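You operate a simulated robot arm through the tools that you are given. There is no shell and no other tool. Be economical: measure what you need, move in short steps, check, and stop when the job is done.

You are at the controls of a simulated robot arm. One attempt, no reset.

JOB
Put the blue lift card on the top of the blue table away on the side shelf of the red console. Fetch the blue film roll and stand it on the blue dot pane. Open the left wrapper drawer, take the blue sachet from the inside of the left wrapper drawer and leave it on top of the white card on the top of the blue bench, then shut the drawer. Put the marks card on the shelf under the steel bench. Any order will do. Set down upright: blue film roll.

Only the result counts: the job must be done as asked and must still hold three seconds after the hand-in. Knocking over, shifting, dropping, spilling or breaking anything else fails it.

ROBOT AND FRAMES
A 7-joint arm with a vacuum gripper on a trunk, on a base that drives. Base frame: it is fixed to the floor where the robot stands at the start and does not move with it; the origin is under the middle of the robot, x ahead of it, y to its left, z up; the surface under the hand at the start is at about z = 800. Readings come in mm, rad, newtons and seconds.
Its first joint turns from -2.601 to 2.601 rad. Places, roughly: blue dot pane (20x15x1 cm) [1800, 500, 800]; blue film roll [-2000, 2750, 750]; blue lift card [500, 250, 750]; blue sachet [-3250, 2500, 500]; left wrapper drawer [-3400, 2500, 500]; marks card [-2250, 8500, 750]; shelf under the steel bench [-2500, 8800, 300]; side shelf of the red console [1600, 2400, 800]; white card [-4500, -250, 750]. Payload 1.06 kg.
Tool frame: the origin (TCP) lies in the middle of the cups' lips, and z points out of the cups. The gripper has 1 cup of 24 mm across, covering 24 by 24 mm (tool x, y); the bellows give 8 mm. With the vacuum on, a cup seals on a smooth face that it is pressed against (1 to 4 N); it does not hold porous or soft things. The pull reaches 23 N.
Orientation is that of the tool frame in the base frame, as [roll, pitch, yaw] about the fixed x, y, z axes, in that order (R = Rz(yaw) Ry(pitch) Rx(roll)). With the cups facing straight down, the tool's x points along the base's -x, its y along +y and its z along -z.

CONTROLS
- The arm moves only by the tool nudge_tool. Its argument "series" is a list of rows, each a list of 6 numbers: the shift along the base's x, y, z in mm, then the turn, a rotation vector about the base's x, y, z in rad. In form: [[x, y, z, rx, ry, rz], ...]. A call has 1 to 10 rows; each row is the pose to reach, as a shift and turn from the pose commanded when the call began. "vacuum" is the vacuum: 1 switches it on, 0 off, set as the call begins (left out, the last holds). Each row takes 0.2 s and may step no farther than 50 mm and 0.15 rad from the row before; otherwise, or with a gripper value out of range, the whole call is refused. Where a pose cannot be reached the arm comes as near as it can. A force on the tool above 40 N (or 10 N above the force at the start of the call, whichever is more), or a blocked arm, ends the call early, and 0.2 s more pass. The pull builds up within a second once a cup has sealed. Time passes only in rows, and 0.2 s behind the last, so rows that repeat a pose give it time. It gives the time, the measured TCP pose, the force on the tool (base axes) and the pull of the vacuum at its end, in the units of the frame above (readings bear some noise), with the torque about the TCP (base axes, N m) and any sound that the robot's microphone picked up, and new pictures: "views" is both (left out), scene, wrist or none.
- Cameras (640 x 400 px; columns grow to the right, rows downward): "scene" is now at [27.7, 156.3, 1518.4]; the picture's right is [-0.19, -0.98, 0.00], its down [-0.63, 0.12, -0.77] and it looks along [0.75, -0.15, -0.64] (base axes); focal length 254 px, centre (320, 200). "wrist" rides on the gripper at [78, 19, -96] in the tool frame; the picture's right is [-0.24, 0.97, 0.00], its down [-0.71, -0.17, -0.69] and it looks along [-0.67, -0.16, 0.73] (tool axes); focal length 243 px, centre (320, 200).
- raise_lower(by): slides the trunk up (or, below 0, down) by that many mm; the arm and the scene camera ride with it, the base frame stays. It gives what a move gives, with no picture.
- steer(legs): drives the robot by 1 to 6 legs, each [ahead, turn to the left] in mm and rad, along the robot's own axes; the way and the turn of a leg run together, so that a leg with both is an arc; at most 1500 mm and 3.142 rad a leg. The arm and the cameras ride along, it lands a little off, and it stops where it bumps. It gives what a move gives, and a new picture of the scene camera.
- turn_head(pan, tilt): turns the head with the scene camera to pan (to the left, within 2.705 rad either way) and tilt (down, from -0.506 to 1.204), counted from straight ahead of the robot. It gives what a move gives, and a new picture of the scene camera.
- point_at(camera, pixels): there is no depth. For up to 12 entries [column, row, z] of the newest picture of that camera ("zoom" is the newest enlarged one), the place [x, y] in the base frame at which the ray of that pixel passes the height z, good to about 2 mm, but the place of the scene camera against the robot may be out by one fixed shift of up to 12 mm in any direction. It takes no simulated time.
- enlarge(camera, box): a new picture of the part [left, top, right, bottom] of that camera's present view, enlarged. It takes no simulated time.
- close_job(): hands the job in; it is judged then, once.

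Work in short steps. Measure before you move; look again where a grasp or a placing could have gone wrong, and mend it. You have 110 turns and 260 pictures in all, those below and enlarged ones among them. Switch the vacuum off and draw the arm clear of the work before you hand the job in, unless the task says otherwise.

The tools are called after "Emit:" by a JSON object that holds its "fn" and its "kwargs". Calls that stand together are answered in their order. nudge_tool: Moves the arm, as the interface text tells. Its arguments: {"type":"object","properties":{"series":{"type":"array","items":{"type":"array","items":{"type":"number"}}},"vacuum":{"type":"number"},"views":{"type":"string","enum":["both","scene","wrist","none"]}},"required":["series"]} The other tools are called the same way: raise_lower (by) slides the trunk up or down; steer (legs) drives the base; turn_head (pan, tilt) turns the head that bears the scene camera; point_at (camera, pixels) gives the place at which the rays of pixels pass given heights; enlarge (camera, box) takes an enlarged picture of a part of a camera's view; close_job () hands the job in.

At the start:

```text
t: 0.0
ee_pos: [695.7, 182.3, 1078.6]
tcp_rot: [3.142, 0.0, -3.139]
force: [-0.7, 0.6, 0.2]
ft_torque: [-0.04, 0.02, 0.02]
pull: 0.1
trunk travel left (down, up): [-575.0, 135.0]
robot x, y, heading: [-1.2, 0.3, -0.0]
head pan, tilt: [-0.195, 0.698]
```

scene: 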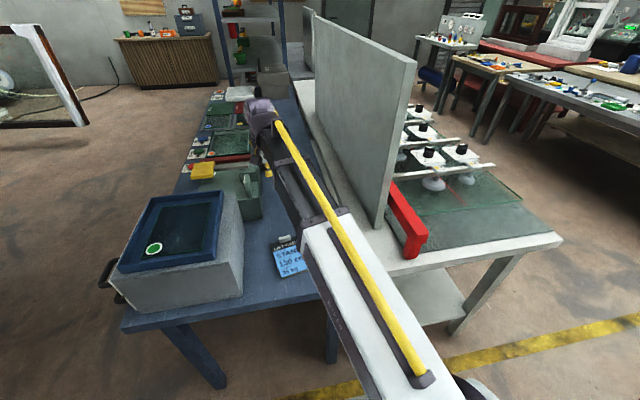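
wrist: 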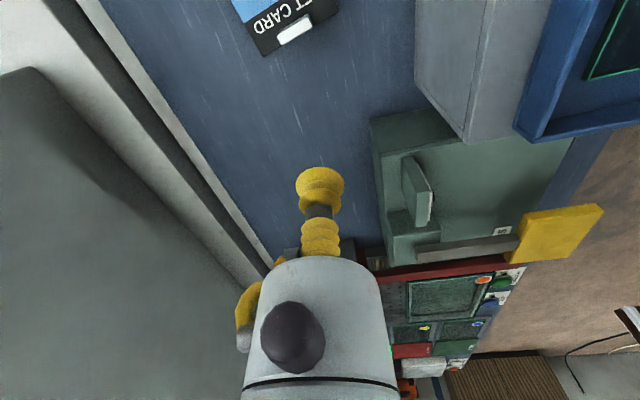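

The blue lift card shows at about (290,257) in the scene picture and at the top of the wrist picture. I'll enlarge and measure it.

Emit:
{"fn": "enlarge", "kwargs": {"camera": "scene", "box": [240, 210, 340, 300]}}

Emit:
{"fn": "point_at", "kwargs": {"camera": "scene", "pixels": [[272, 243, 750], [302, 240, 750], [307, 269, 750], [281, 278, 750], [290, 257, 750], [290, 257, 800], [150, 320, 750]]}}

Emit:
{"fn": "point_at", "kwargs": {"camera": "wrist", "pixels": [[232, 2, 750], [264, 56, 750], [340, 13, 750], [320, 178, 750]]}}

Emit:
{"fn": "turn_head", "kwargs": {"pan": 0.9, "tilt": 0.35}}

```text
4.44 times, centred on (290, 255) of scene
```

zoom: 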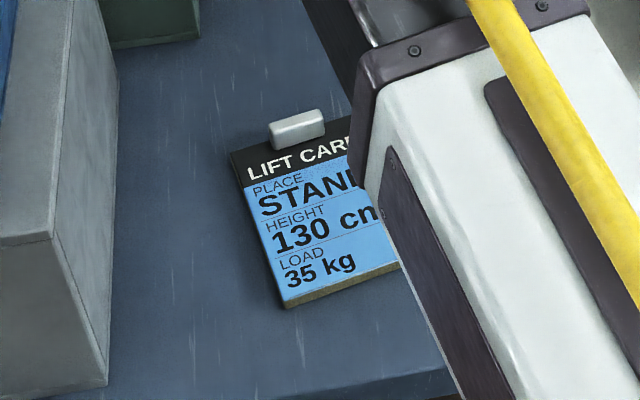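

```text
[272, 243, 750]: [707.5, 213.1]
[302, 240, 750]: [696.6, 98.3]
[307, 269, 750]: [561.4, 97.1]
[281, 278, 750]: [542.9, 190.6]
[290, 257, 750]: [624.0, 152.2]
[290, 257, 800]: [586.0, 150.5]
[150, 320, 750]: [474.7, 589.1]
```

```text
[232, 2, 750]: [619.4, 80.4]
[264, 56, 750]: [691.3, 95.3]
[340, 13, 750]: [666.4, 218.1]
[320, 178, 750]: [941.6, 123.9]
```

```text
t: 1.3
ee_pos: [696.6, 182.9, 1079.6]
tcp_rot: [-3.141, 0.0, -3.141]
force: [0.0, -0.3, 0.6]
ft_torque: [-0.05, -0.01, 0.01]
pull: 0.0
trunk travel left (down, up): [-575.0, 135.0]
robot x, y, heading: [-0.7, 1.4, -0.002]
head pan, tilt: [0.901, 0.351]
```

scene: 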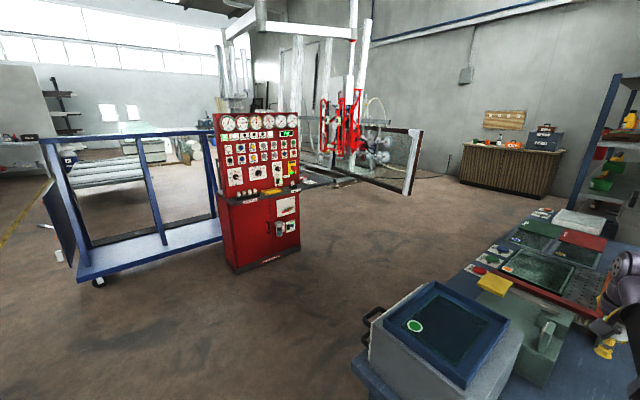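

The console is at (260,200); I'll enlarge it to find its side shelf, and check the floor points.

Emit:
{"fn": "enlarge", "kwargs": {"camera": "scene", "box": [200, 100, 360, 280]}}

Emit:
{"fn": "point_at", "kwargs": {"camera": "scene", "pixels": [[237, 274, 0], [301, 249, 0], [220, 252, 0], [98, 284, 0], [310, 182, 800], [270, 192, 800], [413, 192, 0], [460, 182, 0]]}}

Emit:
{"fn": "turn_head", "kwargs": {"pan": 0.0, "tilt": 0.9}}

```text
2.22 times, centred on (280, 190) of scene
```

zoom: 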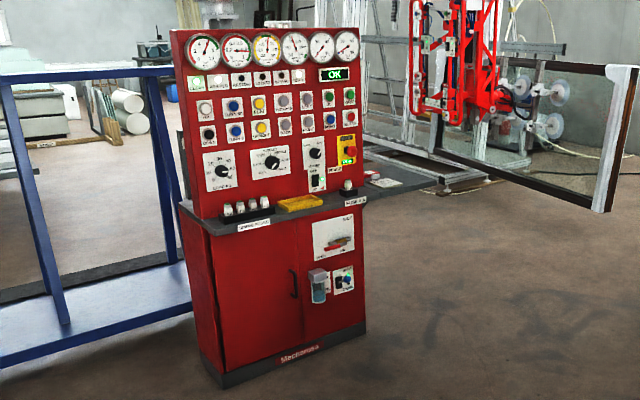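

```text
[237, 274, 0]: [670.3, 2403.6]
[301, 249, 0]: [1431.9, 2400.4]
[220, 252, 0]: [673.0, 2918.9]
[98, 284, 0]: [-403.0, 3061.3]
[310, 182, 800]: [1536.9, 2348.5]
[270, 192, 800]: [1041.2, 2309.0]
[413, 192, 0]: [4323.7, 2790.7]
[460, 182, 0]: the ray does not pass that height
```

```text
t: 2.5
ee_pos: [696.6, 183.1, 1079.1]
tcp_rot: [3.141, -0.001, -3.14]
force: [-0.5, -1.2, -0.5]
ft_torque: [0.01, 0.01, -0.01]
pull: 0.0
trunk travel left (down, up): [-575.0, 135.0]
robot x, y, heading: [1.7, -1.9, -0.004]
head pan, tilt: [0.0, 0.901]
```

scene: 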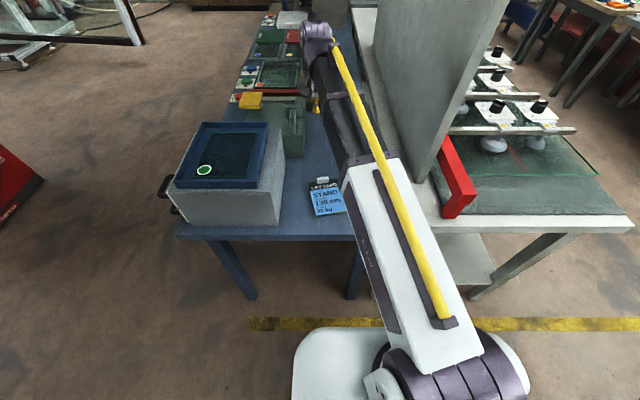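

The card is now better visible at (327,197). I'll enlarge and measure its corners at z≈805.

Emit:
{"fn": "enlarge", "kwargs": {"camera": "scene", "box": [290, 165, 370, 225]}}

Emit:
{"fn": "point_at", "kwargs": {"camera": "scene", "pixels": [[307, 182, 805], [336, 178, 805], [346, 211, 805], [316, 216, 805], [327, 198, 805], [270, 237, 800], [180, 237, 800]]}}

Emit:
{"fn": "nudge_tool", "kwargs": {"series": [[-45, -15, -20, 0, 0, 0], [-90, -25, -60, 0, 0, 0]], "views": "both"}}

```text
6.67 times, centred on (330, 195) of scene
```

zoom: 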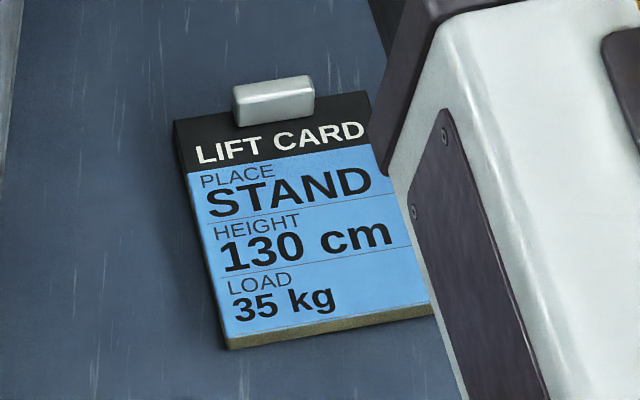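

```text
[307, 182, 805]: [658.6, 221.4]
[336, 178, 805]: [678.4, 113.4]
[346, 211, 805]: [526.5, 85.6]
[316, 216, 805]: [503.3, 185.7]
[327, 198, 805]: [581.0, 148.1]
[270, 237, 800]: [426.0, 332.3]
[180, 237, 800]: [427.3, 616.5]
```

```text
refused: row 1 steps farther than a row can; nothing moved
```

Card centre is near (585,150) at z≈805. I move above it.

Emit:
{"fn": "nudge_tool", "kwargs": {"series": [[-35, -10, -20, 0, 0, 0], [-70, -20, -50, 0, 0, 0], [-105, -30, -80, 0, 0, 0], [-110, -30, -120, 0, 0, 0], [-110, -30, -160, 0, 0, 0], [-110, -30, -200, 0, 0, 0]], "views": "both"}}

```text
t: 3.9
ee_pos: [586.6, 150.8, 878.3]
tcp_rot: [3.141, 0.001, -3.141]
force: [-1.0, 0.0, 0.6]
ft_torque: [-0.01, 0.0, -0.01]
pull: 0.1
trunk travel left (down, up): [-575.0, 135.0]
robot x, y, heading: [-3.7, -1.6, 0.002]
head pan, tilt: [0.0, 0.901]
```

scene: 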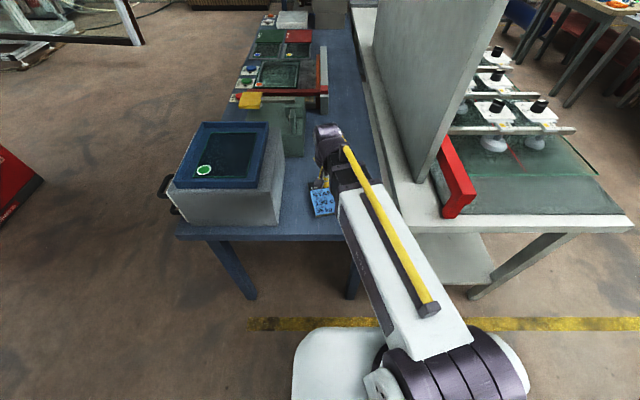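
wrist: 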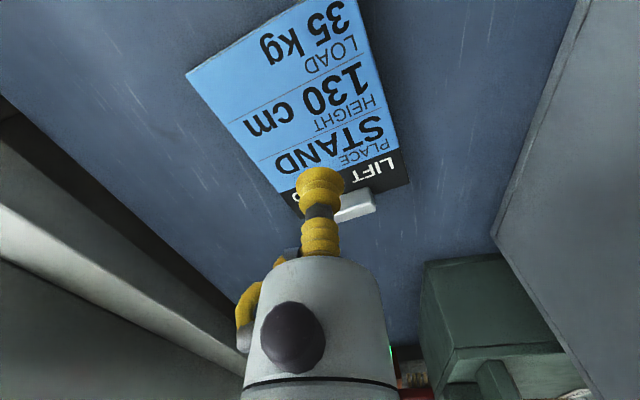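

Check the card corners through the wrist camera.

Emit:
{"fn": "point_at", "kwargs": {"camera": "wrist", "pixels": [[186, 75, 805], [358, 0, 805], [408, 182, 805], [285, 193, 805], [340, 140, 805], [320, 178, 878]]}}

```text
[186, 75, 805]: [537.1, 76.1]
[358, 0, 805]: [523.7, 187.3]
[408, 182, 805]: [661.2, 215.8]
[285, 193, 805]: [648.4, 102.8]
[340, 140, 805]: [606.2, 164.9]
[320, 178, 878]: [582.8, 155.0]
```

Card centre ≈ (597,147); the TCP is on the smooth face. Descend with vacuum on, in small steps near contact.

Emit:
{"fn": "nudge_tool", "kwargs": {"series": [[6, -4, -40, 0, 0, 0], [6, -4, -58, 0, 0, 0], [6, -4, -64, 0, 0, 0], [6, -4, -68, 0, 0, 0]], "vacuum": 1, "views": "none"}}

```text
t: 4.9
ee_pos: [592.7, 148.1, 812.8]
tcp_rot: [-3.141, 0.002, -3.142]
force: [0.9, 0.0, 5.6]
ft_torque: [-0.01, 0.03, 0.0]
pull: 23.0
trunk travel left (down, up): [-575.0, 135.0]
robot x, y, heading: [-2.1, -2.0, 0.0]
head pan, tilt: [0.0, 0.901]
```

Sealed (pull 23 N). Lift the card up.

Emit:
{"fn": "nudge_tool", "kwargs": {"series": [[0, 0, 20, 0, 0, 0], [0, 0, 60, 0, 0, 0], [0, 0, 105, 0, 0, 0], [0, 0, 150, 0, 0, 0], [0, 0, 195, 0, 0, 0], [0, 0, 240, 0, 0, 0]], "views": "wrist"}}

Emit:
{"fn": "turn_head", "kwargs": {"pan": 2.3, "tilt": 0.35}}

Emit:
{"fn": "turn_head", "kwargs": {"pan": -2.6, "tilt": 0.4}}

```text
t: 6.3
ee_pos: [593.0, 148.0, 1053.9]
tcp_rot: [3.141, 0.0, -3.141]
force: [0.0, -0.2, -1.0]
ft_torque: [-0.05, 0.0, 0.05]
pull: 22.4
trunk travel left (down, up): [-575.0, 135.0]
robot x, y, heading: [1.8, 0.1, -0.002]
head pan, tilt: [0.0, 0.901]
```

wrist: 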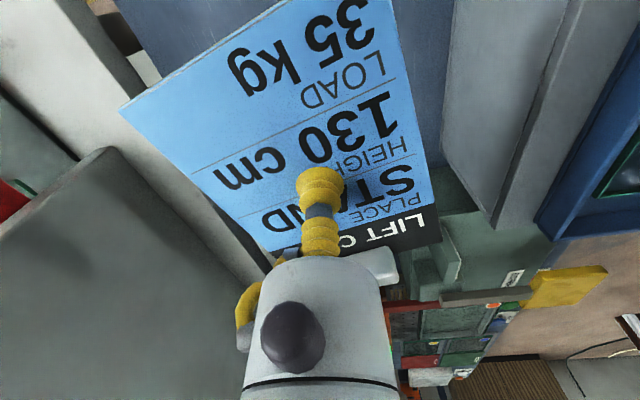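

```text
t: 8.5
ee_pos: [592.8, 148.4, 1052.4]
tcp_rot: [-3.141, 0.001, -3.141]
force: [1.1, -0.1, -0.9]
ft_torque: [0.01, 0.01, 0.03]
pull: 22.6
trunk travel left (down, up): [-575.0, 135.0]
robot x, y, heading: [-1.4, -0.0, 0.004]
head pan, tilt: [2.3, 0.351]
```

scene: 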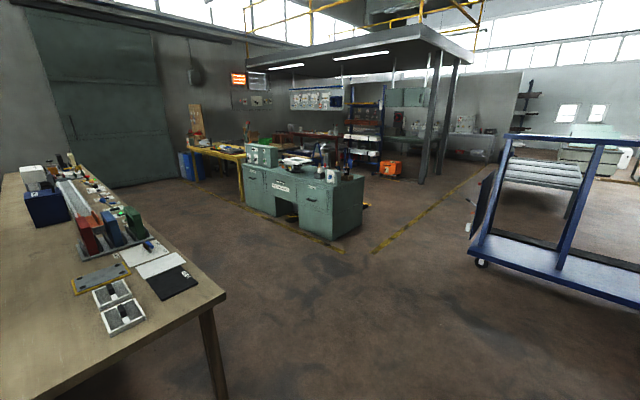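

```text
t: 12.3
ee_pos: [591.9, 148.7, 1051.3]
tcp_rot: [-3.141, 0.001, 3.141]
force: [-0.2, -0.4, -0.5]
ft_torque: [-0.01, 0.0, -0.01]
pull: 22.9
trunk travel left (down, up): [-575.0, 135.0]
robot x, y, heading: [1.9, -0.1, 0.001]
head pan, tilt: [-2.601, 0.4]
```

scene: 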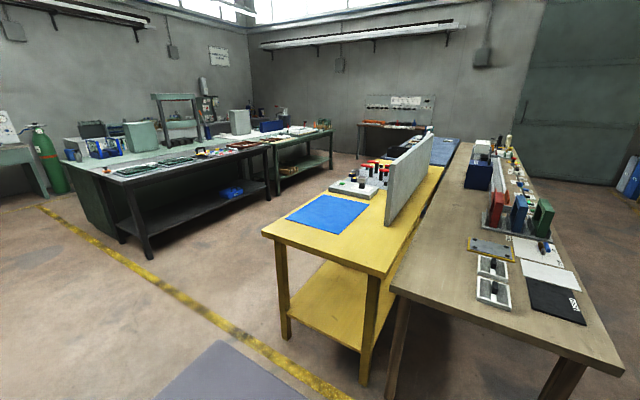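

Measure obstacles behind: yellow table corner (262,234), wooden table corners (390,285),(622,376).

Emit:
{"fn": "point_at", "kwargs": {"camera": "scene", "pixels": [[262, 234, 800], [362, 277, 800], [390, 285, 800], [622, 376, 800], [283, 337, 0], [364, 384, 0], [461, 150, 800], [430, 150, 800], [130, 258, 0]]}}

Emit:
{"fn": "turn_head", "kwargs": {"pan": 2.1, "tilt": 0.35}}

Emit:
{"fn": "enlarge", "kwargs": {"camera": "scene", "box": [100, 110, 370, 260]}}

```text
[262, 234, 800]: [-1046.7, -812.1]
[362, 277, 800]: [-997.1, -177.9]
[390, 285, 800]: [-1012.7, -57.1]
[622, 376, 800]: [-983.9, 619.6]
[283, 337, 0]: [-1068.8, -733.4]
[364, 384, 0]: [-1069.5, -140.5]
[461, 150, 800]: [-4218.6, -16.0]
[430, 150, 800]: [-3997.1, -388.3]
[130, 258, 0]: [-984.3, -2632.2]
```

```text
t: 16.1
ee_pos: [592.7, 147.9, 1051.7]
tcp_rot: [-3.141, 0.0, 3.14]
force: [0.1, -0.4, -1.1]
ft_torque: [-0.02, -0.01, 0.01]
pull: 23.1
trunk travel left (down, up): [-575.0, 135.0]
robot x, y, heading: [-0.0, -1.4, 0.001]
head pan, tilt: [2.1, 0.351]
```

scene: 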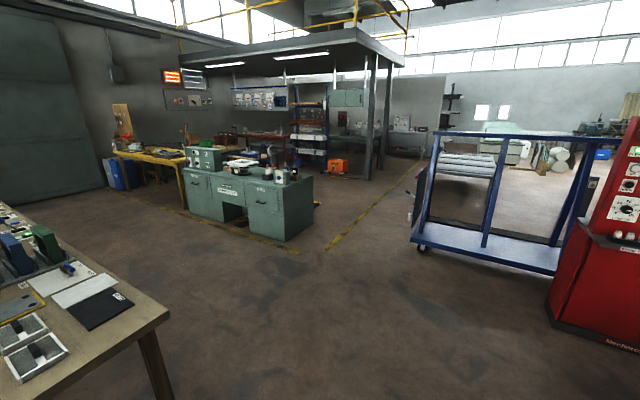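

```text
2.37 times, centred on (235, 185) of scene
```

zoom: 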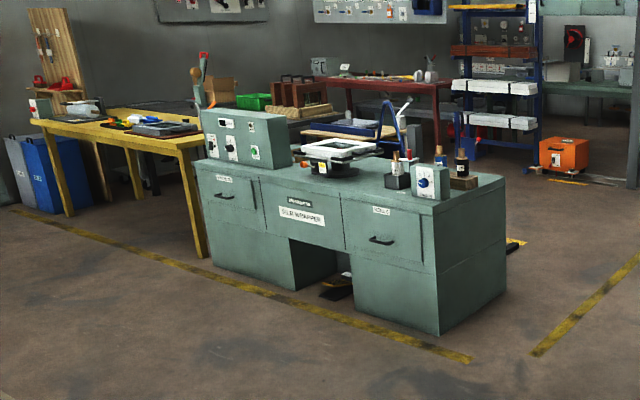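

The way is clear: wooden table edge at x≈-985, console front y≈2400, work table edge y≈620. I back off 350, turn left, and drive to the aisle.

Emit:
{"fn": "steer", "kwargs": {"legs": [[-350, 0], [0, 1.5708], [1350, 0], [0, -1.5708], [1400, 0]]}}

Emit:
{"fn": "turn_head", "kwargs": {"pan": 0.8, "tilt": 0.6}}

```text
t: 39.0
ee_pos: [1660.9, 1507.4, 1052.0]
tcp_rot: [3.141, -0.002, -3.14]
force: [-0.8, -0.8, -0.3]
ft_torque: [-0.04, 0.02, -0.04]
pull: 23.2
trunk travel left (down, up): [-575.0, 135.0]
robot x, y, heading: [1069.8, 1359.0, 0.001]
head pan, tilt: [2.1, 0.351]
```

scene: 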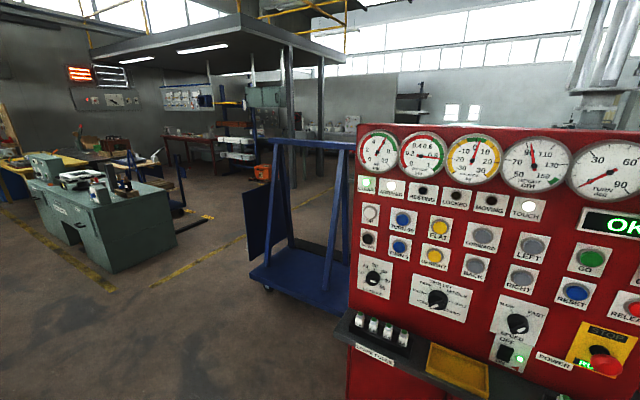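

```text
t: 40.5
ee_pos: [1661.4, 1506.3, 1052.2]
tcp_rot: [3.141, 0.0, -3.14]
force: [0.7, 0.7, -0.7]
ft_torque: [-0.01, 0.01, -0.01]
pull: 22.6
trunk travel left (down, up): [-575.0, 135.0]
robot x, y, heading: [1069.8, 1357.4, -0.001]
head pan, tilt: [0.799, 0.6]
```

scene: 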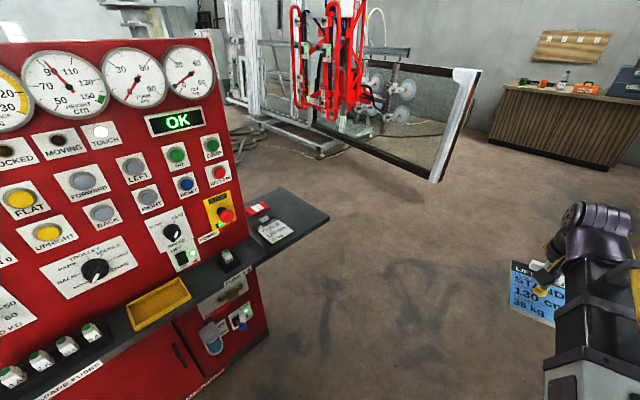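

The side shelf is at (270,230) with some tag on it. Enlarge and measure.

Emit:
{"fn": "enlarge", "kwargs": {"camera": "scene", "box": [210, 170, 350, 270]}}

Emit:
{"fn": "point_at", "kwargs": {"camera": "scene", "pixels": [[329, 217, 800], [281, 188, 800], [259, 265, 800], [244, 205, 800], [292, 233, 800], [263, 215, 800], [329, 217, 850], [259, 265, 850], [281, 188, 850]]}}

```text
4.00 times, centred on (280, 220) of scene
```

zoom: 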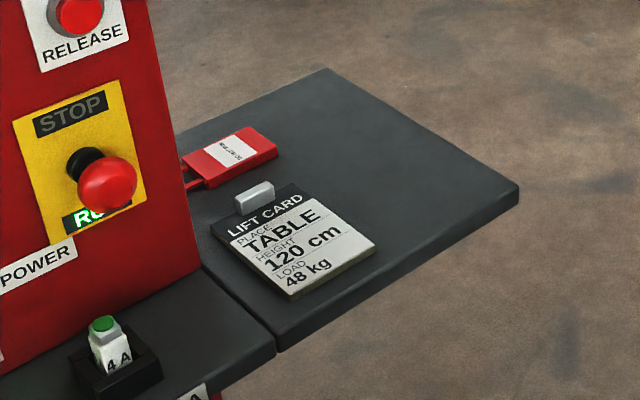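

```text
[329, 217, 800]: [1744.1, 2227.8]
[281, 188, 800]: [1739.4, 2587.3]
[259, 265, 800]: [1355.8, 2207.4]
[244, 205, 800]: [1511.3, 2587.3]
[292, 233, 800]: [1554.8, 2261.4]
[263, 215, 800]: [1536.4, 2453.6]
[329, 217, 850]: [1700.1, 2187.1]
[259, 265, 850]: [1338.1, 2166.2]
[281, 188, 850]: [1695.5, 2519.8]
```

The shelf spans about x 1400–1745, y 2220–2600, with a white lift card and a red tag at its left; free area is the right part around (1650,2440). Drive to (1790,1700) facing +y.

Emit:
{"fn": "steer", "kwargs": {"legs": [[725, 0], [0, 1.5708], [345, 0]]}}

Emit:
{"fn": "turn_head", "kwargs": {"pan": 0.1, "tilt": 0.9}}

```text
t: 50.1
ee_pos: [1657.3, 2302.4, 1053.2]
tcp_rot: [3.141, 0.0, -1.579]
force: [0.6, 0.2, -0.7]
ft_torque: [-0.02, 0.02, 0.03]
pull: 22.6
trunk travel left (down, up): [-575.0, 135.0]
robot x, y, heading: [1800.9, 1712.2, 1.562]
head pan, tilt: [0.799, 0.6]
```

scene: 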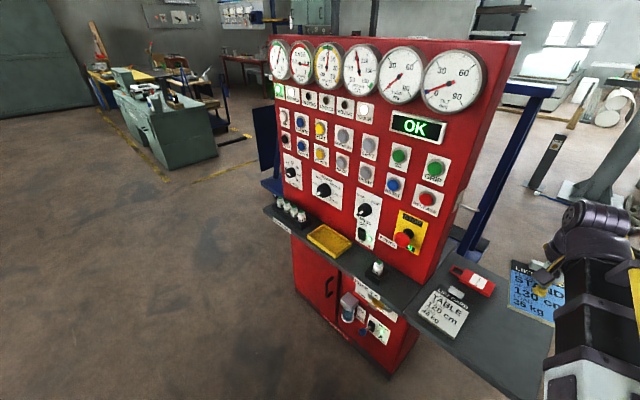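

```text
t: 51.1
ee_pos: [1656.9, 2304.9, 1053.3]
tcp_rot: [-3.141, 0.001, -1.578]
force: [0.4, 0.1, -0.3]
ft_torque: [-0.02, -0.04, 0.0]
pull: 22.6
trunk travel left (down, up): [-575.0, 135.0]
robot x, y, heading: [1801.1, 1709.2, 1.564]
head pan, tilt: [0.099, 0.901]
```

scene: 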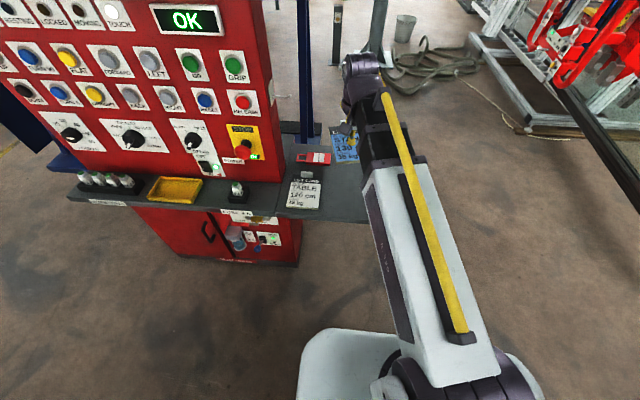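

I measure the shelf and the white card again from here, to triangulate the height.

Emit:
{"fn": "enlarge", "kwargs": {"camera": "scene", "box": [270, 140, 380, 230]}}

Emit:
{"fn": "point_at", "kwargs": {"camera": "scene", "pixels": [[319, 207, 800], [319, 207, 850], [330, 153, 800], [290, 180, 800], [368, 222, 800], [280, 212, 800]]}}

```text
4.44 times, centred on (325, 185) of scene
```

zoom: 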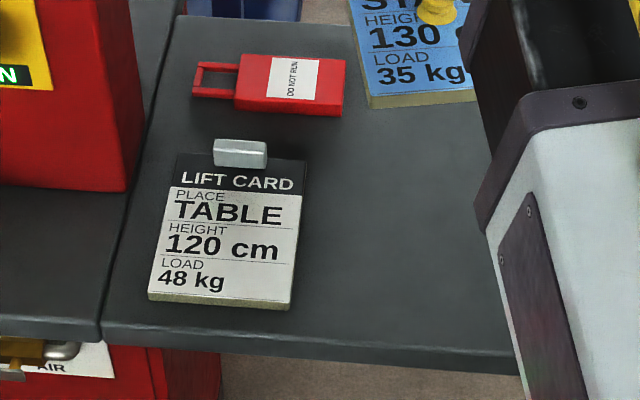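

```text
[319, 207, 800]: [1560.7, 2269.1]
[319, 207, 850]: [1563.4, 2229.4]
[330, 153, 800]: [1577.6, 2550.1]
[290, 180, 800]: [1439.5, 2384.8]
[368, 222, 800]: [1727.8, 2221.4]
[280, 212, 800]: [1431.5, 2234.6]
```

Emit:
{"fn": "point_at", "kwargs": {"camera": "zoom", "pixels": [[306, 160, 805], [292, 306, 805], [347, 60, 805], [345, 112, 805], [180, 18, 800], [520, 362, 800], [100, 330, 800]]}}

Emit:
{"fn": "nudge_tool", "kwargs": {"series": [[0, 45, 0, 0, 0, 0], [0, 90, 0, 0, 0, 0], [0, 135, -15, 0, 0, 0], [0, 135, -60, 0, 0, 0], [0, 135, -105, 0, 0, 0], [0, 135, -150, 0, 0, 0]]}}

```text
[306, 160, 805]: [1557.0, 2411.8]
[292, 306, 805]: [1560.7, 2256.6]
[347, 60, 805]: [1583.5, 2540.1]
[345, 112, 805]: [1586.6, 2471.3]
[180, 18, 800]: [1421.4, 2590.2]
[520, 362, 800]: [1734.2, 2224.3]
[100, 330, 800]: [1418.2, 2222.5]
```

```text
t: 52.5
ee_pos: [1657.9, 2439.7, 902.4]
tcp_rot: [3.141, 0.001, -1.578]
force: [-0.4, -0.3, -1.4]
ft_torque: [-0.01, -0.06, 0.06]
pull: 22.8
trunk travel left (down, up): [-575.0, 135.0]
robot x, y, heading: [1798.8, 1711.4, 1.567]
head pan, tilt: [0.099, 0.901]
```

scene: 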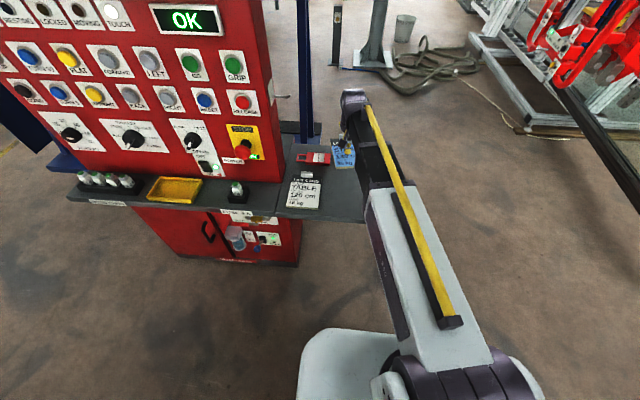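
wrist: 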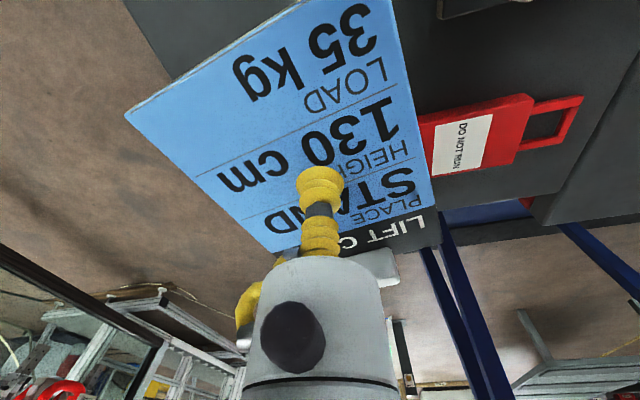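

The card is ≈0.2 rad askew; I turn it back by -0.2 rad, shift it 30 mm back and lower partly.

Emit:
{"fn": "nudge_tool", "kwargs": {"series": [[3, -15, 0, 0, 0, -0.1], [3, -30, 0, 0, 0, -0.2], [3, -30, -40, 0, 0, -0.2], [3, -30, -60, 0, 0, -0.2]]}}

Emit:
{"fn": "enlarge", "kwargs": {"camera": "scene", "box": [270, 140, 380, 230]}}

```text
t: 53.5
ee_pos: [1660.7, 2408.7, 842.0]
tcp_rot: [-3.141, 0.001, -1.777]
force: [-1.4, 0.8, -0.9]
ft_torque: [0.0, -0.03, 0.0]
pull: 22.8
trunk travel left (down, up): [-575.0, 135.0]
robot x, y, heading: [1797.5, 1707.4, 1.563]
head pan, tilt: [0.099, 0.901]
```

scene: 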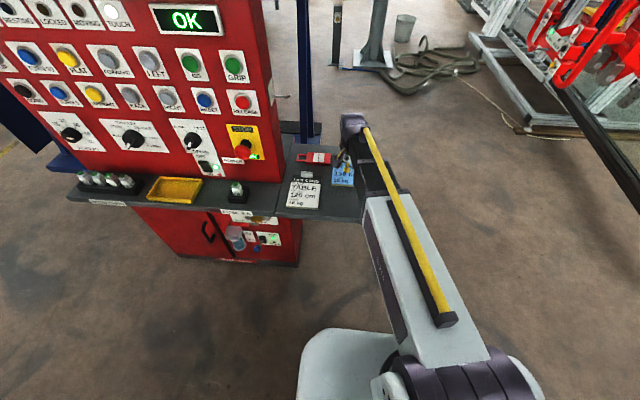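
wrist: 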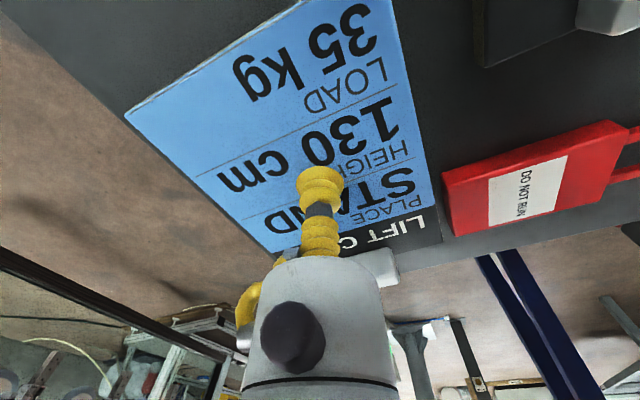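

```text
4.44 times, centred on (325, 185) of scene
```

zoom: 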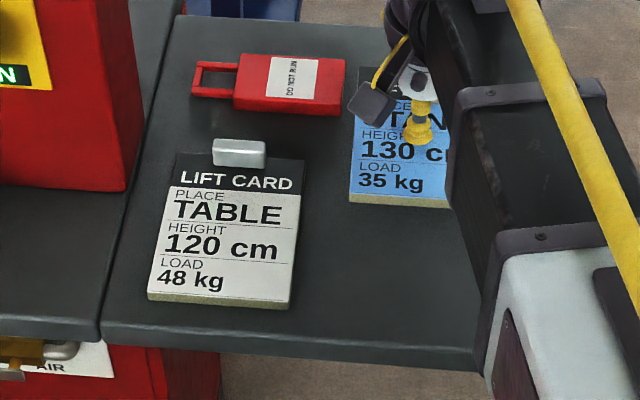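

Check the card's right edge against the shelf's right edge in the wrist view.

Emit:
{"fn": "point_at", "kwargs": {"camera": "wrist", "pixels": [[40, 45, 800], [100, 97, 800], [125, 115, 838], [270, 250, 838], [440, 245, 838], [445, 185, 805], [453, 235, 800]]}}

```text
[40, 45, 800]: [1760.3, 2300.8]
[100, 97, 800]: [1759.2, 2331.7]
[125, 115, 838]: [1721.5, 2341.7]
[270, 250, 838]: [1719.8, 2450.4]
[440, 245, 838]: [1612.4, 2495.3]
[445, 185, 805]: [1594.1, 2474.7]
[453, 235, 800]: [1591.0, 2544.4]
```

Clear on all sides. Lower to contact.

Emit:
{"fn": "nudge_tool", "kwargs": {"series": [[0, 0, -15, 0, 0, 0], [0, 0, -22, 0, 0, 0], [0, 0, -26, 0, 0, 0], [0, 0, -30, 0, 0, 0]], "views": "none"}}

```text
t: 54.5
ee_pos: [1661.1, 2408.5, 813.3]
tcp_rot: [-3.142, 0.0, -1.778]
force: [0.5, -0.6, -0.4]
ft_torque: [0.04, 0.0, 0.01]
pull: 22.4
trunk travel left (down, up): [-575.0, 135.0]
robot x, y, heading: [1802.3, 1714.5, 1.567]
head pan, tilt: [0.099, 0.901]
```

No contact yet at 813; continue in small steps.

Emit:
{"fn": "nudge_tool", "kwargs": {"series": [[0, 0, -3, 0, 0, 0], [0, 0, -6, 0, 0, 0], [0, 0, -8, 0, 0, 0]], "views": "none"}}

```text
t: 55.4
ee_pos: [1660.3, 2409.4, 805.6]
tcp_rot: [-3.141, 0.001, -1.777]
force: [-1.8, 4.8, 20.5]
ft_torque: [-0.06, -0.07, 0.02]
pull: 22.9
trunk travel left (down, up): [-575.0, 135.0]
robot x, y, heading: [1803.5, 1711.8, 1.561]
head pan, tilt: [0.099, 0.901]
```

Contact (20 N). Release and rise.

Emit:
{"fn": "nudge_tool", "kwargs": {"series": [[0, 0, 2, 0, 0, 0], [0, 0, 2, 0, 0, 0], [0, 0, 2, 0, 0, 0], [0, 0, 2, 0, 0, 0], [0, 0, 10, 0, 0, 0], [0, 0, 40, 0, 0, 0], [0, 0, 85, 0, 0, 0], [0, 0, 130, 0, 0, 0], [0, 0, 175, 0, 0, 0], [0, 0, 220, 0, 0, 0]], "vacuum": 0}}

Emit:
{"fn": "enlarge", "kwargs": {"camera": "scene", "box": [270, 140, 380, 230]}}

```text
t: 57.5
ee_pos: [1660.7, 2409.5, 1025.9]
tcp_rot: [3.14, 0.0, -1.776]
force: [-0.2, -0.6, 0.3]
ft_torque: [0.02, -0.04, 0.02]
pull: 0.1
trunk travel left (down, up): [-575.0, 135.0]
robot x, y, heading: [1802.2, 1708.3, 1.561]
head pan, tilt: [0.099, 0.901]
```

scene: 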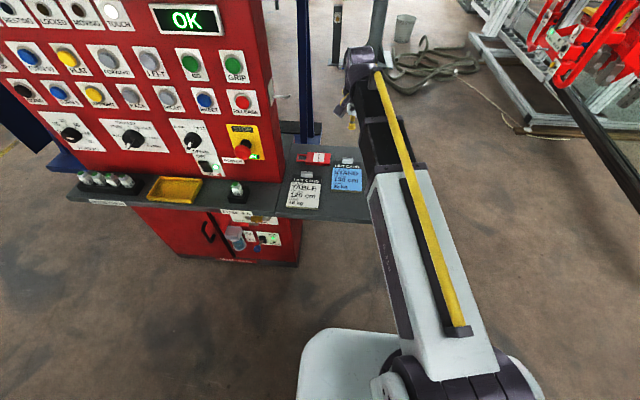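
wrist: 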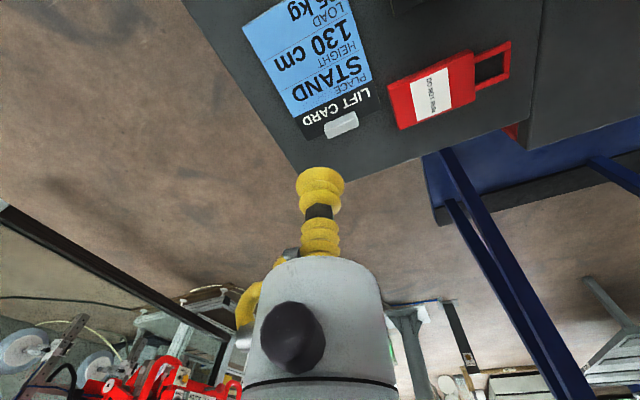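

```text
4.44 times, centred on (325, 185) of scene
```

zoom: 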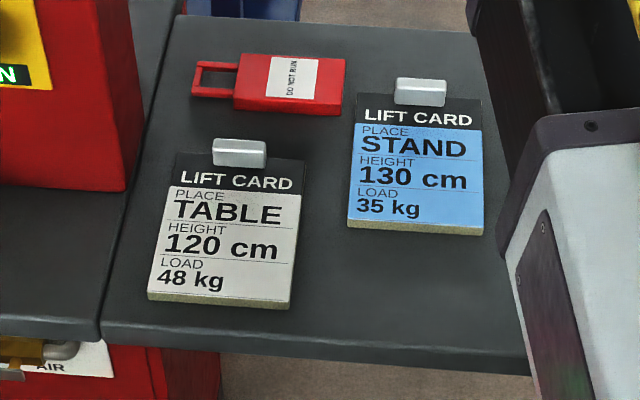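

The card lies on the shelf. Look back at the pane table before leaving.

Emit:
{"fn": "turn_head", "kwargs": {"pan": 2.65, "tilt": 0.6}}

Emit:
{"fn": "steer", "kwargs": {"legs": [[-350, 0], [0, 1.5708], [1500, 0], [1500, 0], [600, 0]]}}

Emit:
{"fn": "turn_head", "kwargs": {"pan": -0.9, "tilt": 0.6}}

```text
t: 59.9
ee_pos: [1660.2, 2408.1, 1025.2]
tcp_rot: [3.141, 0.0, -1.776]
force: [0.3, -0.3, 0.0]
ft_torque: [0.02, -0.02, 0.02]
pull: 0.0
trunk travel left (down, up): [-575.0, 135.0]
robot x, y, heading: [1804.7, 1708.9, 1.561]
head pan, tilt: [2.649, 0.6]
```

scene: 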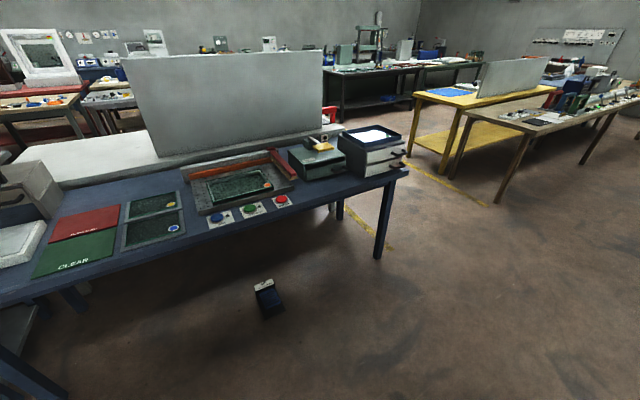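

```text
t: 83.1
ee_pos: [-2519.6, 1249.7, 1024.1]
tcp_rot: [3.141, 0.0, -0.208]
force: [-0.5, -0.2, -0.5]
ft_torque: [0.02, -0.01, 0.0]
pull: 0.2
trunk travel left (down, up): [-575.0, 135.0]
robot x, y, heading: [-1820.2, 1383.3, 3.132]
head pan, tilt: [2.649, 0.6]
```

scene: 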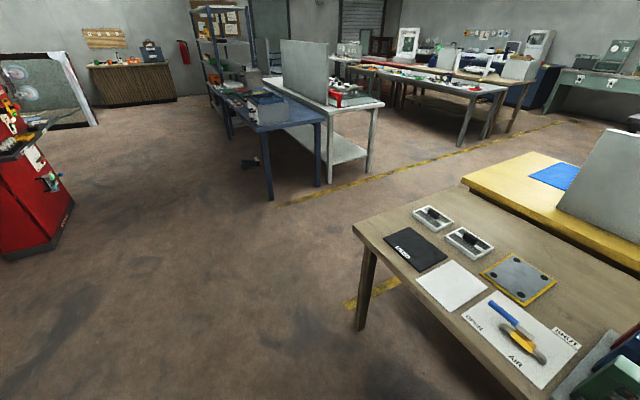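

```text
t: 86.1
ee_pos: [-2520.4, 1249.7, 1025.9]
tcp_rot: [-3.141, 0.001, -0.208]
force: [-0.3, -0.7, 0.1]
ft_torque: [0.02, -0.03, 0.04]
pull: 0.1
trunk travel left (down, up): [-575.0, 135.0]
robot x, y, heading: [-1820.9, 1393.0, 3.135]
head pan, tilt: [-0.901, 0.6]
```

scene: 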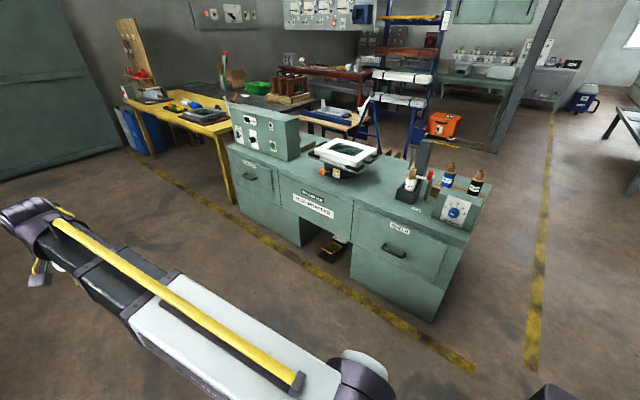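

Rolls stand at (411,180), (447,175), (476,183). Enlarge to identify the blue film roll.

Emit:
{"fn": "enlarge", "kwargs": {"camera": "scene", "box": [370, 130, 520, 240]}}

Emit:
{"fn": "point_at", "kwargs": {"camera": "scene", "pixels": [[411, 188, 750], [447, 187, 750], [475, 193, 750], [458, 231, 750], [228, 145, 750], [425, 322, 0], [340, 172, 750]]}}

```text
3.64 times, centred on (445, 185) of scene
```

zoom: 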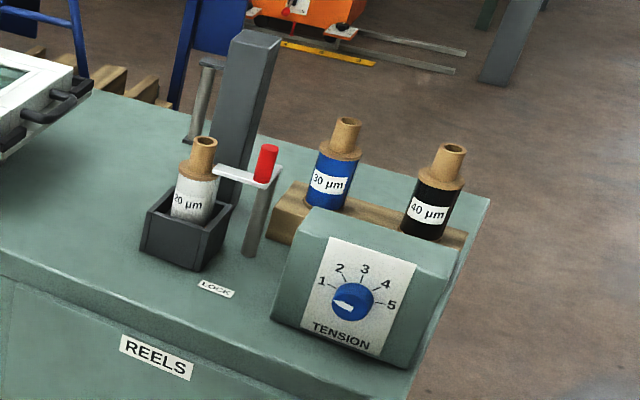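

```text
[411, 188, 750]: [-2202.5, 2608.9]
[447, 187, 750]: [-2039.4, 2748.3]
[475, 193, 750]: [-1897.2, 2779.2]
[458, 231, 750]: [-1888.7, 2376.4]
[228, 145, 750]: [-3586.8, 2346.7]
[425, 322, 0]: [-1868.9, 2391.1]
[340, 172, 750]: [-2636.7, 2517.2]
```

The blue "30 µm" roll stands in a wooden rack at about (-2040,2750), behind the tension box. Drive nearer, facing the desk, to see its top.

Emit:
{"fn": "steer", "kwargs": {"legs": [[0, -1.5708], [420, 0]]}}

Emit:
{"fn": "turn_head", "kwargs": {"pan": 0.0, "tilt": 0.75}}

Emit:
{"fn": "enlarge", "kwargs": {"camera": "scene", "box": [240, 60, 440, 200]}}

```text
t: 92.5
ee_pos: [-1960.0, 2507.3, 1025.3]
tcp_rot: [-3.142, 0.0, -1.779]
force: [0.7, -0.2, 0.3]
ft_torque: [-0.01, -0.02, 0.03]
pull: 0.1
trunk travel left (down, up): [-575.0, 135.0]
robot x, y, heading: [-1819.6, 1805.6, 1.567]
head pan, tilt: [-0.901, 0.6]
```

scene: 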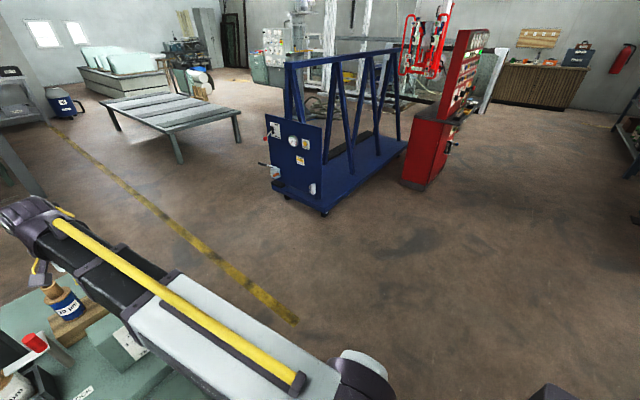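

```text
t: 93.7
ee_pos: [-1958.1, 2507.3, 1026.1]
tcp_rot: [-3.14, 0.001, -1.779]
force: [-0.2, -0.4, 0.6]
ft_torque: [-0.01, -0.04, 0.04]
pull: 0.0
trunk travel left (down, up): [-575.0, 135.0]
robot x, y, heading: [-1820.3, 1808.9, 1.563]
head pan, tilt: [0.0, 0.75]
```

scene: 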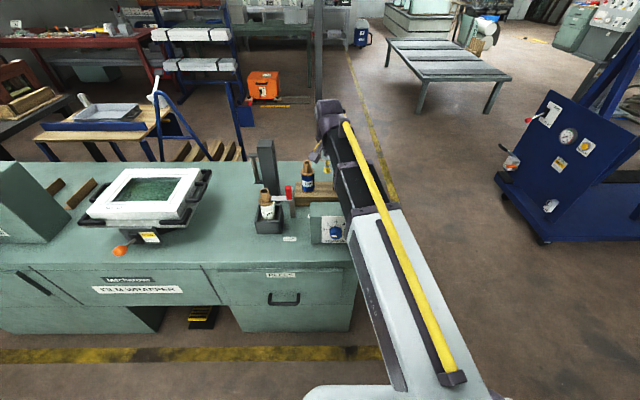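

```text
2.86 times, centred on (340, 130) of scene
```

zoom: 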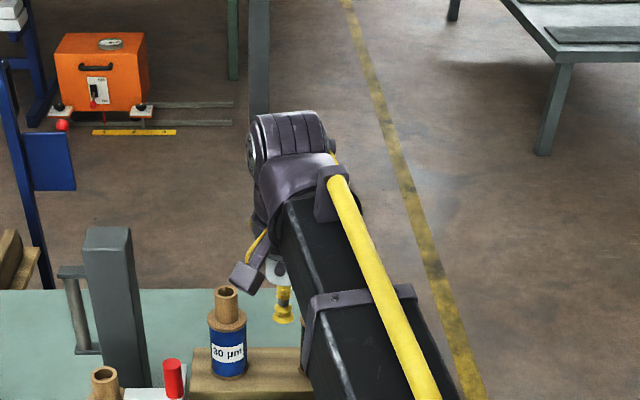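

Emit:
{"fn": "enlarge", "kwargs": {"camera": "scene", "box": [290, 150, 330, 202]}}

Emit:
{"fn": "point_at", "kwargs": {"camera": "zoom", "pixels": [[320, 200, 750]]}}

Emit:
{"fn": "point_at", "kwargs": {"camera": "scene", "pixels": [[307, 190, 750], [307, 190, 800], [306, 162, 900], [306, 162, 950]]}}

```text
7.69 times, centred on (310, 176) of scene
```

zoom: 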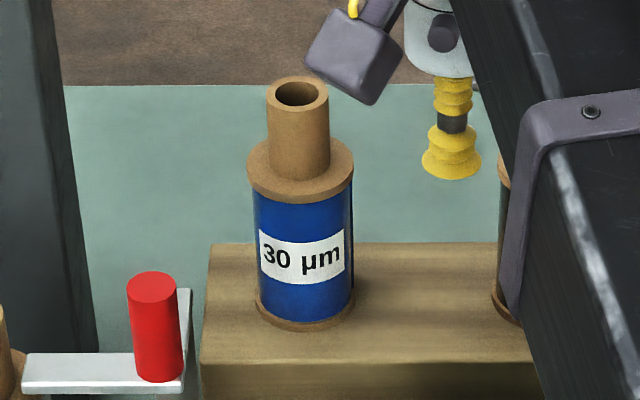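

```text
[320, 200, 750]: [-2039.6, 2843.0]
```

```text
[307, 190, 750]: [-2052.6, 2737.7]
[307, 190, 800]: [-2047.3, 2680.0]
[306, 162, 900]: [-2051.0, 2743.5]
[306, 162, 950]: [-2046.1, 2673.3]
```

The core is a hollow tube with a narrow flange, so only the blue cylindrical side is a smooth face. I'll take a wrist view from a shifted pose to survey the clearances.

Emit:
{"fn": "nudge_tool", "kwargs": {"series": [[-40, 0, 25, 0, 0, 0.1], [-80, 0, 50, 0, 0, 0.2]]}}

Emit:
{"fn": "point_at", "kwargs": {"camera": "scene", "pixels": [[300, 162, 750], [295, 207, 800], [310, 204, 850], [310, 243, 750], [346, 243, 750], [254, 234, 750], [287, 196, 800]]}}

```text
t: 94.3
ee_pos: [-2041.1, 2507.2, 1073.9]
tcp_rot: [-3.141, -0.001, -1.579]
force: [0.4, -0.2, -0.1]
ft_torque: [-0.01, -0.05, -0.02]
pull: 0.0
trunk travel left (down, up): [-575.0, 135.0]
robot x, y, heading: [-1817.6, 1808.8, 1.565]
head pan, tilt: [0.0, 0.75]
```

scene: 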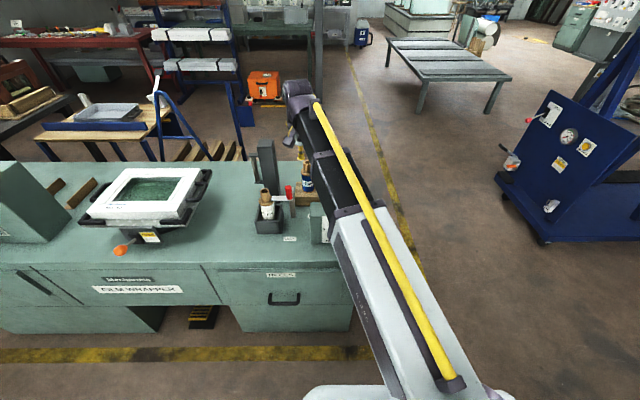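
wrist: 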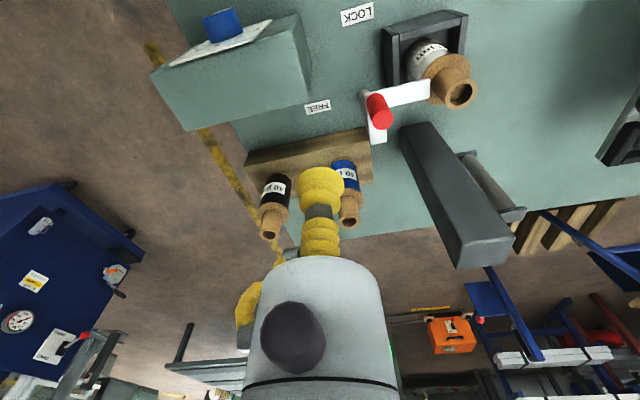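

```text
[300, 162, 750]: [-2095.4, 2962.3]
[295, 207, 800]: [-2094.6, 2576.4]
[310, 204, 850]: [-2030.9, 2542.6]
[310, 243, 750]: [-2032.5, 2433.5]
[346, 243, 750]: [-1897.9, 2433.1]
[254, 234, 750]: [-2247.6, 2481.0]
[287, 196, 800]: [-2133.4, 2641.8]
```

Emit:
{"fn": "point_at", "kwargs": {"camera": "wrist", "pixels": [[435, 230, 750], [435, 230, 800], [300, 105, 800], [312, 90, 850], [384, 115, 850], [371, 143, 790], [371, 180, 790], [247, 165, 790], [358, 188, 790], [349, 215, 930], [372, 158, 830]]}}

Emit:
{"fn": "enlarge", "kwargs": {"camera": "wrist", "box": [220, 60, 480, 260]}}

```text
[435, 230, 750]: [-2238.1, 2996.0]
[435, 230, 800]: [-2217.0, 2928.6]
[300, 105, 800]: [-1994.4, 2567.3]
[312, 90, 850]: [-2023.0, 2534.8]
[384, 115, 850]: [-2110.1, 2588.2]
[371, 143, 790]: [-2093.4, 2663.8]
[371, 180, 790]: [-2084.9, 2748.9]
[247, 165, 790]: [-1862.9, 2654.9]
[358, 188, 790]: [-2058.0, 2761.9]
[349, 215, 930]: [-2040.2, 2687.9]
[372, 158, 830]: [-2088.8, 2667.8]
```

```text
2.00 times, centred on (350, 160) of wrist
```

zoom: 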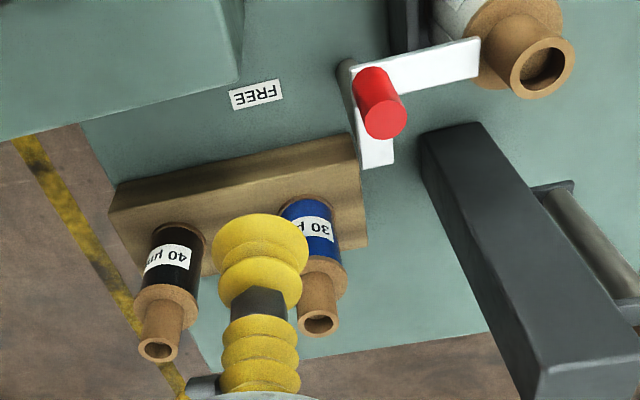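

Approaching from the desk's rear looks freest (200 mm empty desk behind the rack). Check floor obstacles there.

Emit:
{"fn": "turn_head", "kwargs": {"pan": -0.25, "tilt": 0.45}}

Emit:
{"fn": "point_at", "kwargs": {"camera": "scene", "pixels": [[320, 200, 0]]}}

```text
t: 95.1
ee_pos: [-2040.2, 2506.6, 1073.9]
tcp_rot: [-3.141, 0.001, -1.58]
force: [0.1, -0.5, -0.4]
ft_torque: [0.01, 0.02, -0.02]
pull: 0.1
trunk travel left (down, up): [-575.0, 135.0]
robot x, y, heading: [-1821.0, 1808.0, 1.566]
head pan, tilt: [-0.25, 0.45]
```

scene: 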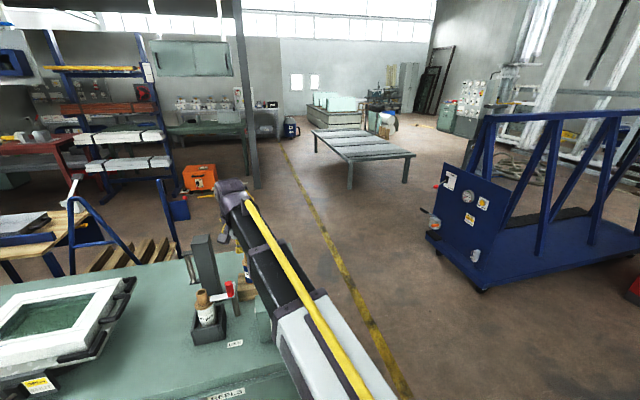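

```text
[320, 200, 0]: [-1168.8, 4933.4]
```

Emit:
{"fn": "point_at", "kwargs": {"camera": "scene", "pixels": [[256, 188, 0], [349, 187, 0], [403, 181, 0], [316, 150, 0], [482, 290, 0], [432, 238, 0], [200, 190, 0], [180, 220, 0], [170, 260, 0], [290, 150, 0], [182, 255, 300]]}}

Emit:
{"fn": "enlarge", "kwargs": {"camera": "scene", "box": [0, 90, 280, 300]}}

```text
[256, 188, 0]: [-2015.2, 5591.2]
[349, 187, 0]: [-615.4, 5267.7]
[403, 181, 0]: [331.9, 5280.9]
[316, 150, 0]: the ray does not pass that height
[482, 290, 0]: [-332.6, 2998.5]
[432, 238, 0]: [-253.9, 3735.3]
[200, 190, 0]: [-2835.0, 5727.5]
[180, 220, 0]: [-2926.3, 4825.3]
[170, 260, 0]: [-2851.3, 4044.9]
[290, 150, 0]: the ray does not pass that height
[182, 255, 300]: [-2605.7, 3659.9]
```

```text
1.90 times, centred on (140, 195) of scene
```

zoom: 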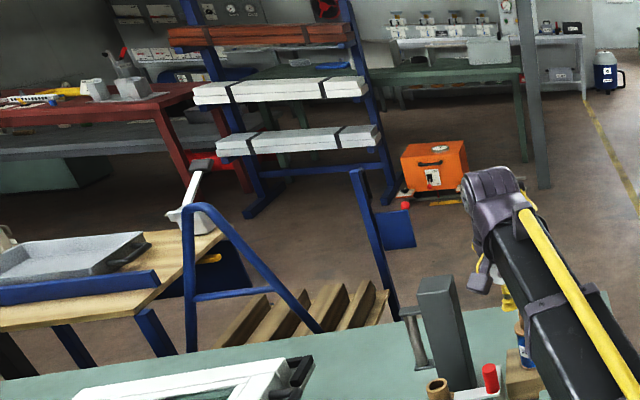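

Rear area is free. I'll do the far marks card first, then the roll on the way back: drive out to the passage at x≈-1320 and north.

Emit:
{"fn": "steer", "kwargs": {"legs": [[-400, 0], [0, -1.5708], [500, 0], [0, 1.5708], [1500, 0], [1500, 0]]}}

Emit:
{"fn": "turn_head", "kwargs": {"pan": 0.1, "tilt": 0.3}}

```text
t: 121.7
ee_pos: [-1496.3, 5099.7, 1074.3]
tcp_rot: [-3.141, 0.001, -1.592]
force: [0.4, -0.7, 0.0]
ft_torque: [0.0, 0.0, 0.02]
pull: 0.0
trunk travel left (down, up): [-575.0, 135.0]
robot x, y, heading: [-1285.3, 4397.3, 1.548]
head pan, tilt: [-0.25, 0.45]
```

scene: 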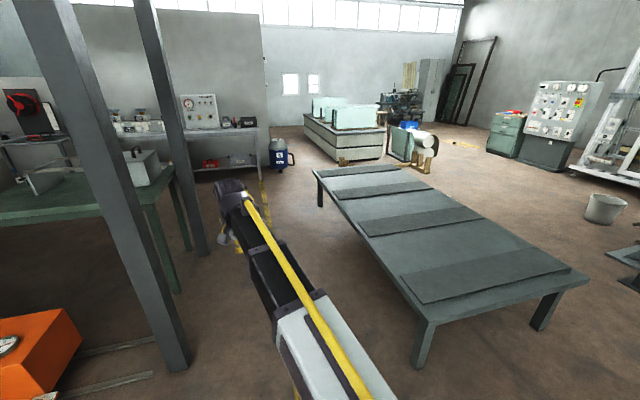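

```text
t: 122.6
ee_pos: [-1496.5, 5099.0, 1074.5]
tcp_rot: [3.141, 0.0, -1.589]
force: [-0.3, -0.1, 0.1]
ft_torque: [0.0, -0.02, 0.02]
pull: 0.0
trunk travel left (down, up): [-575.0, 135.0]
robot x, y, heading: [-1283.7, 4394.4, 1.551]
head pan, tilt: [0.099, 0.3]
```

scene: 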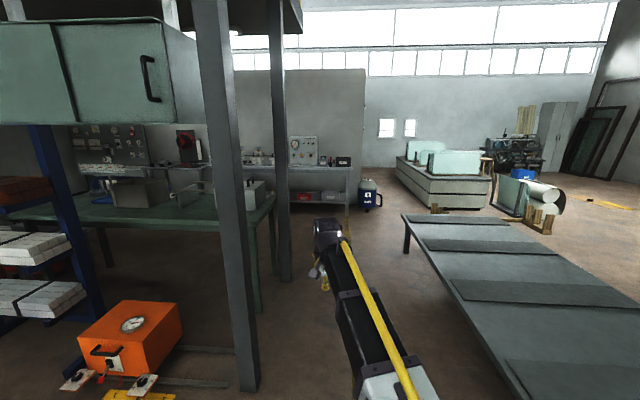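

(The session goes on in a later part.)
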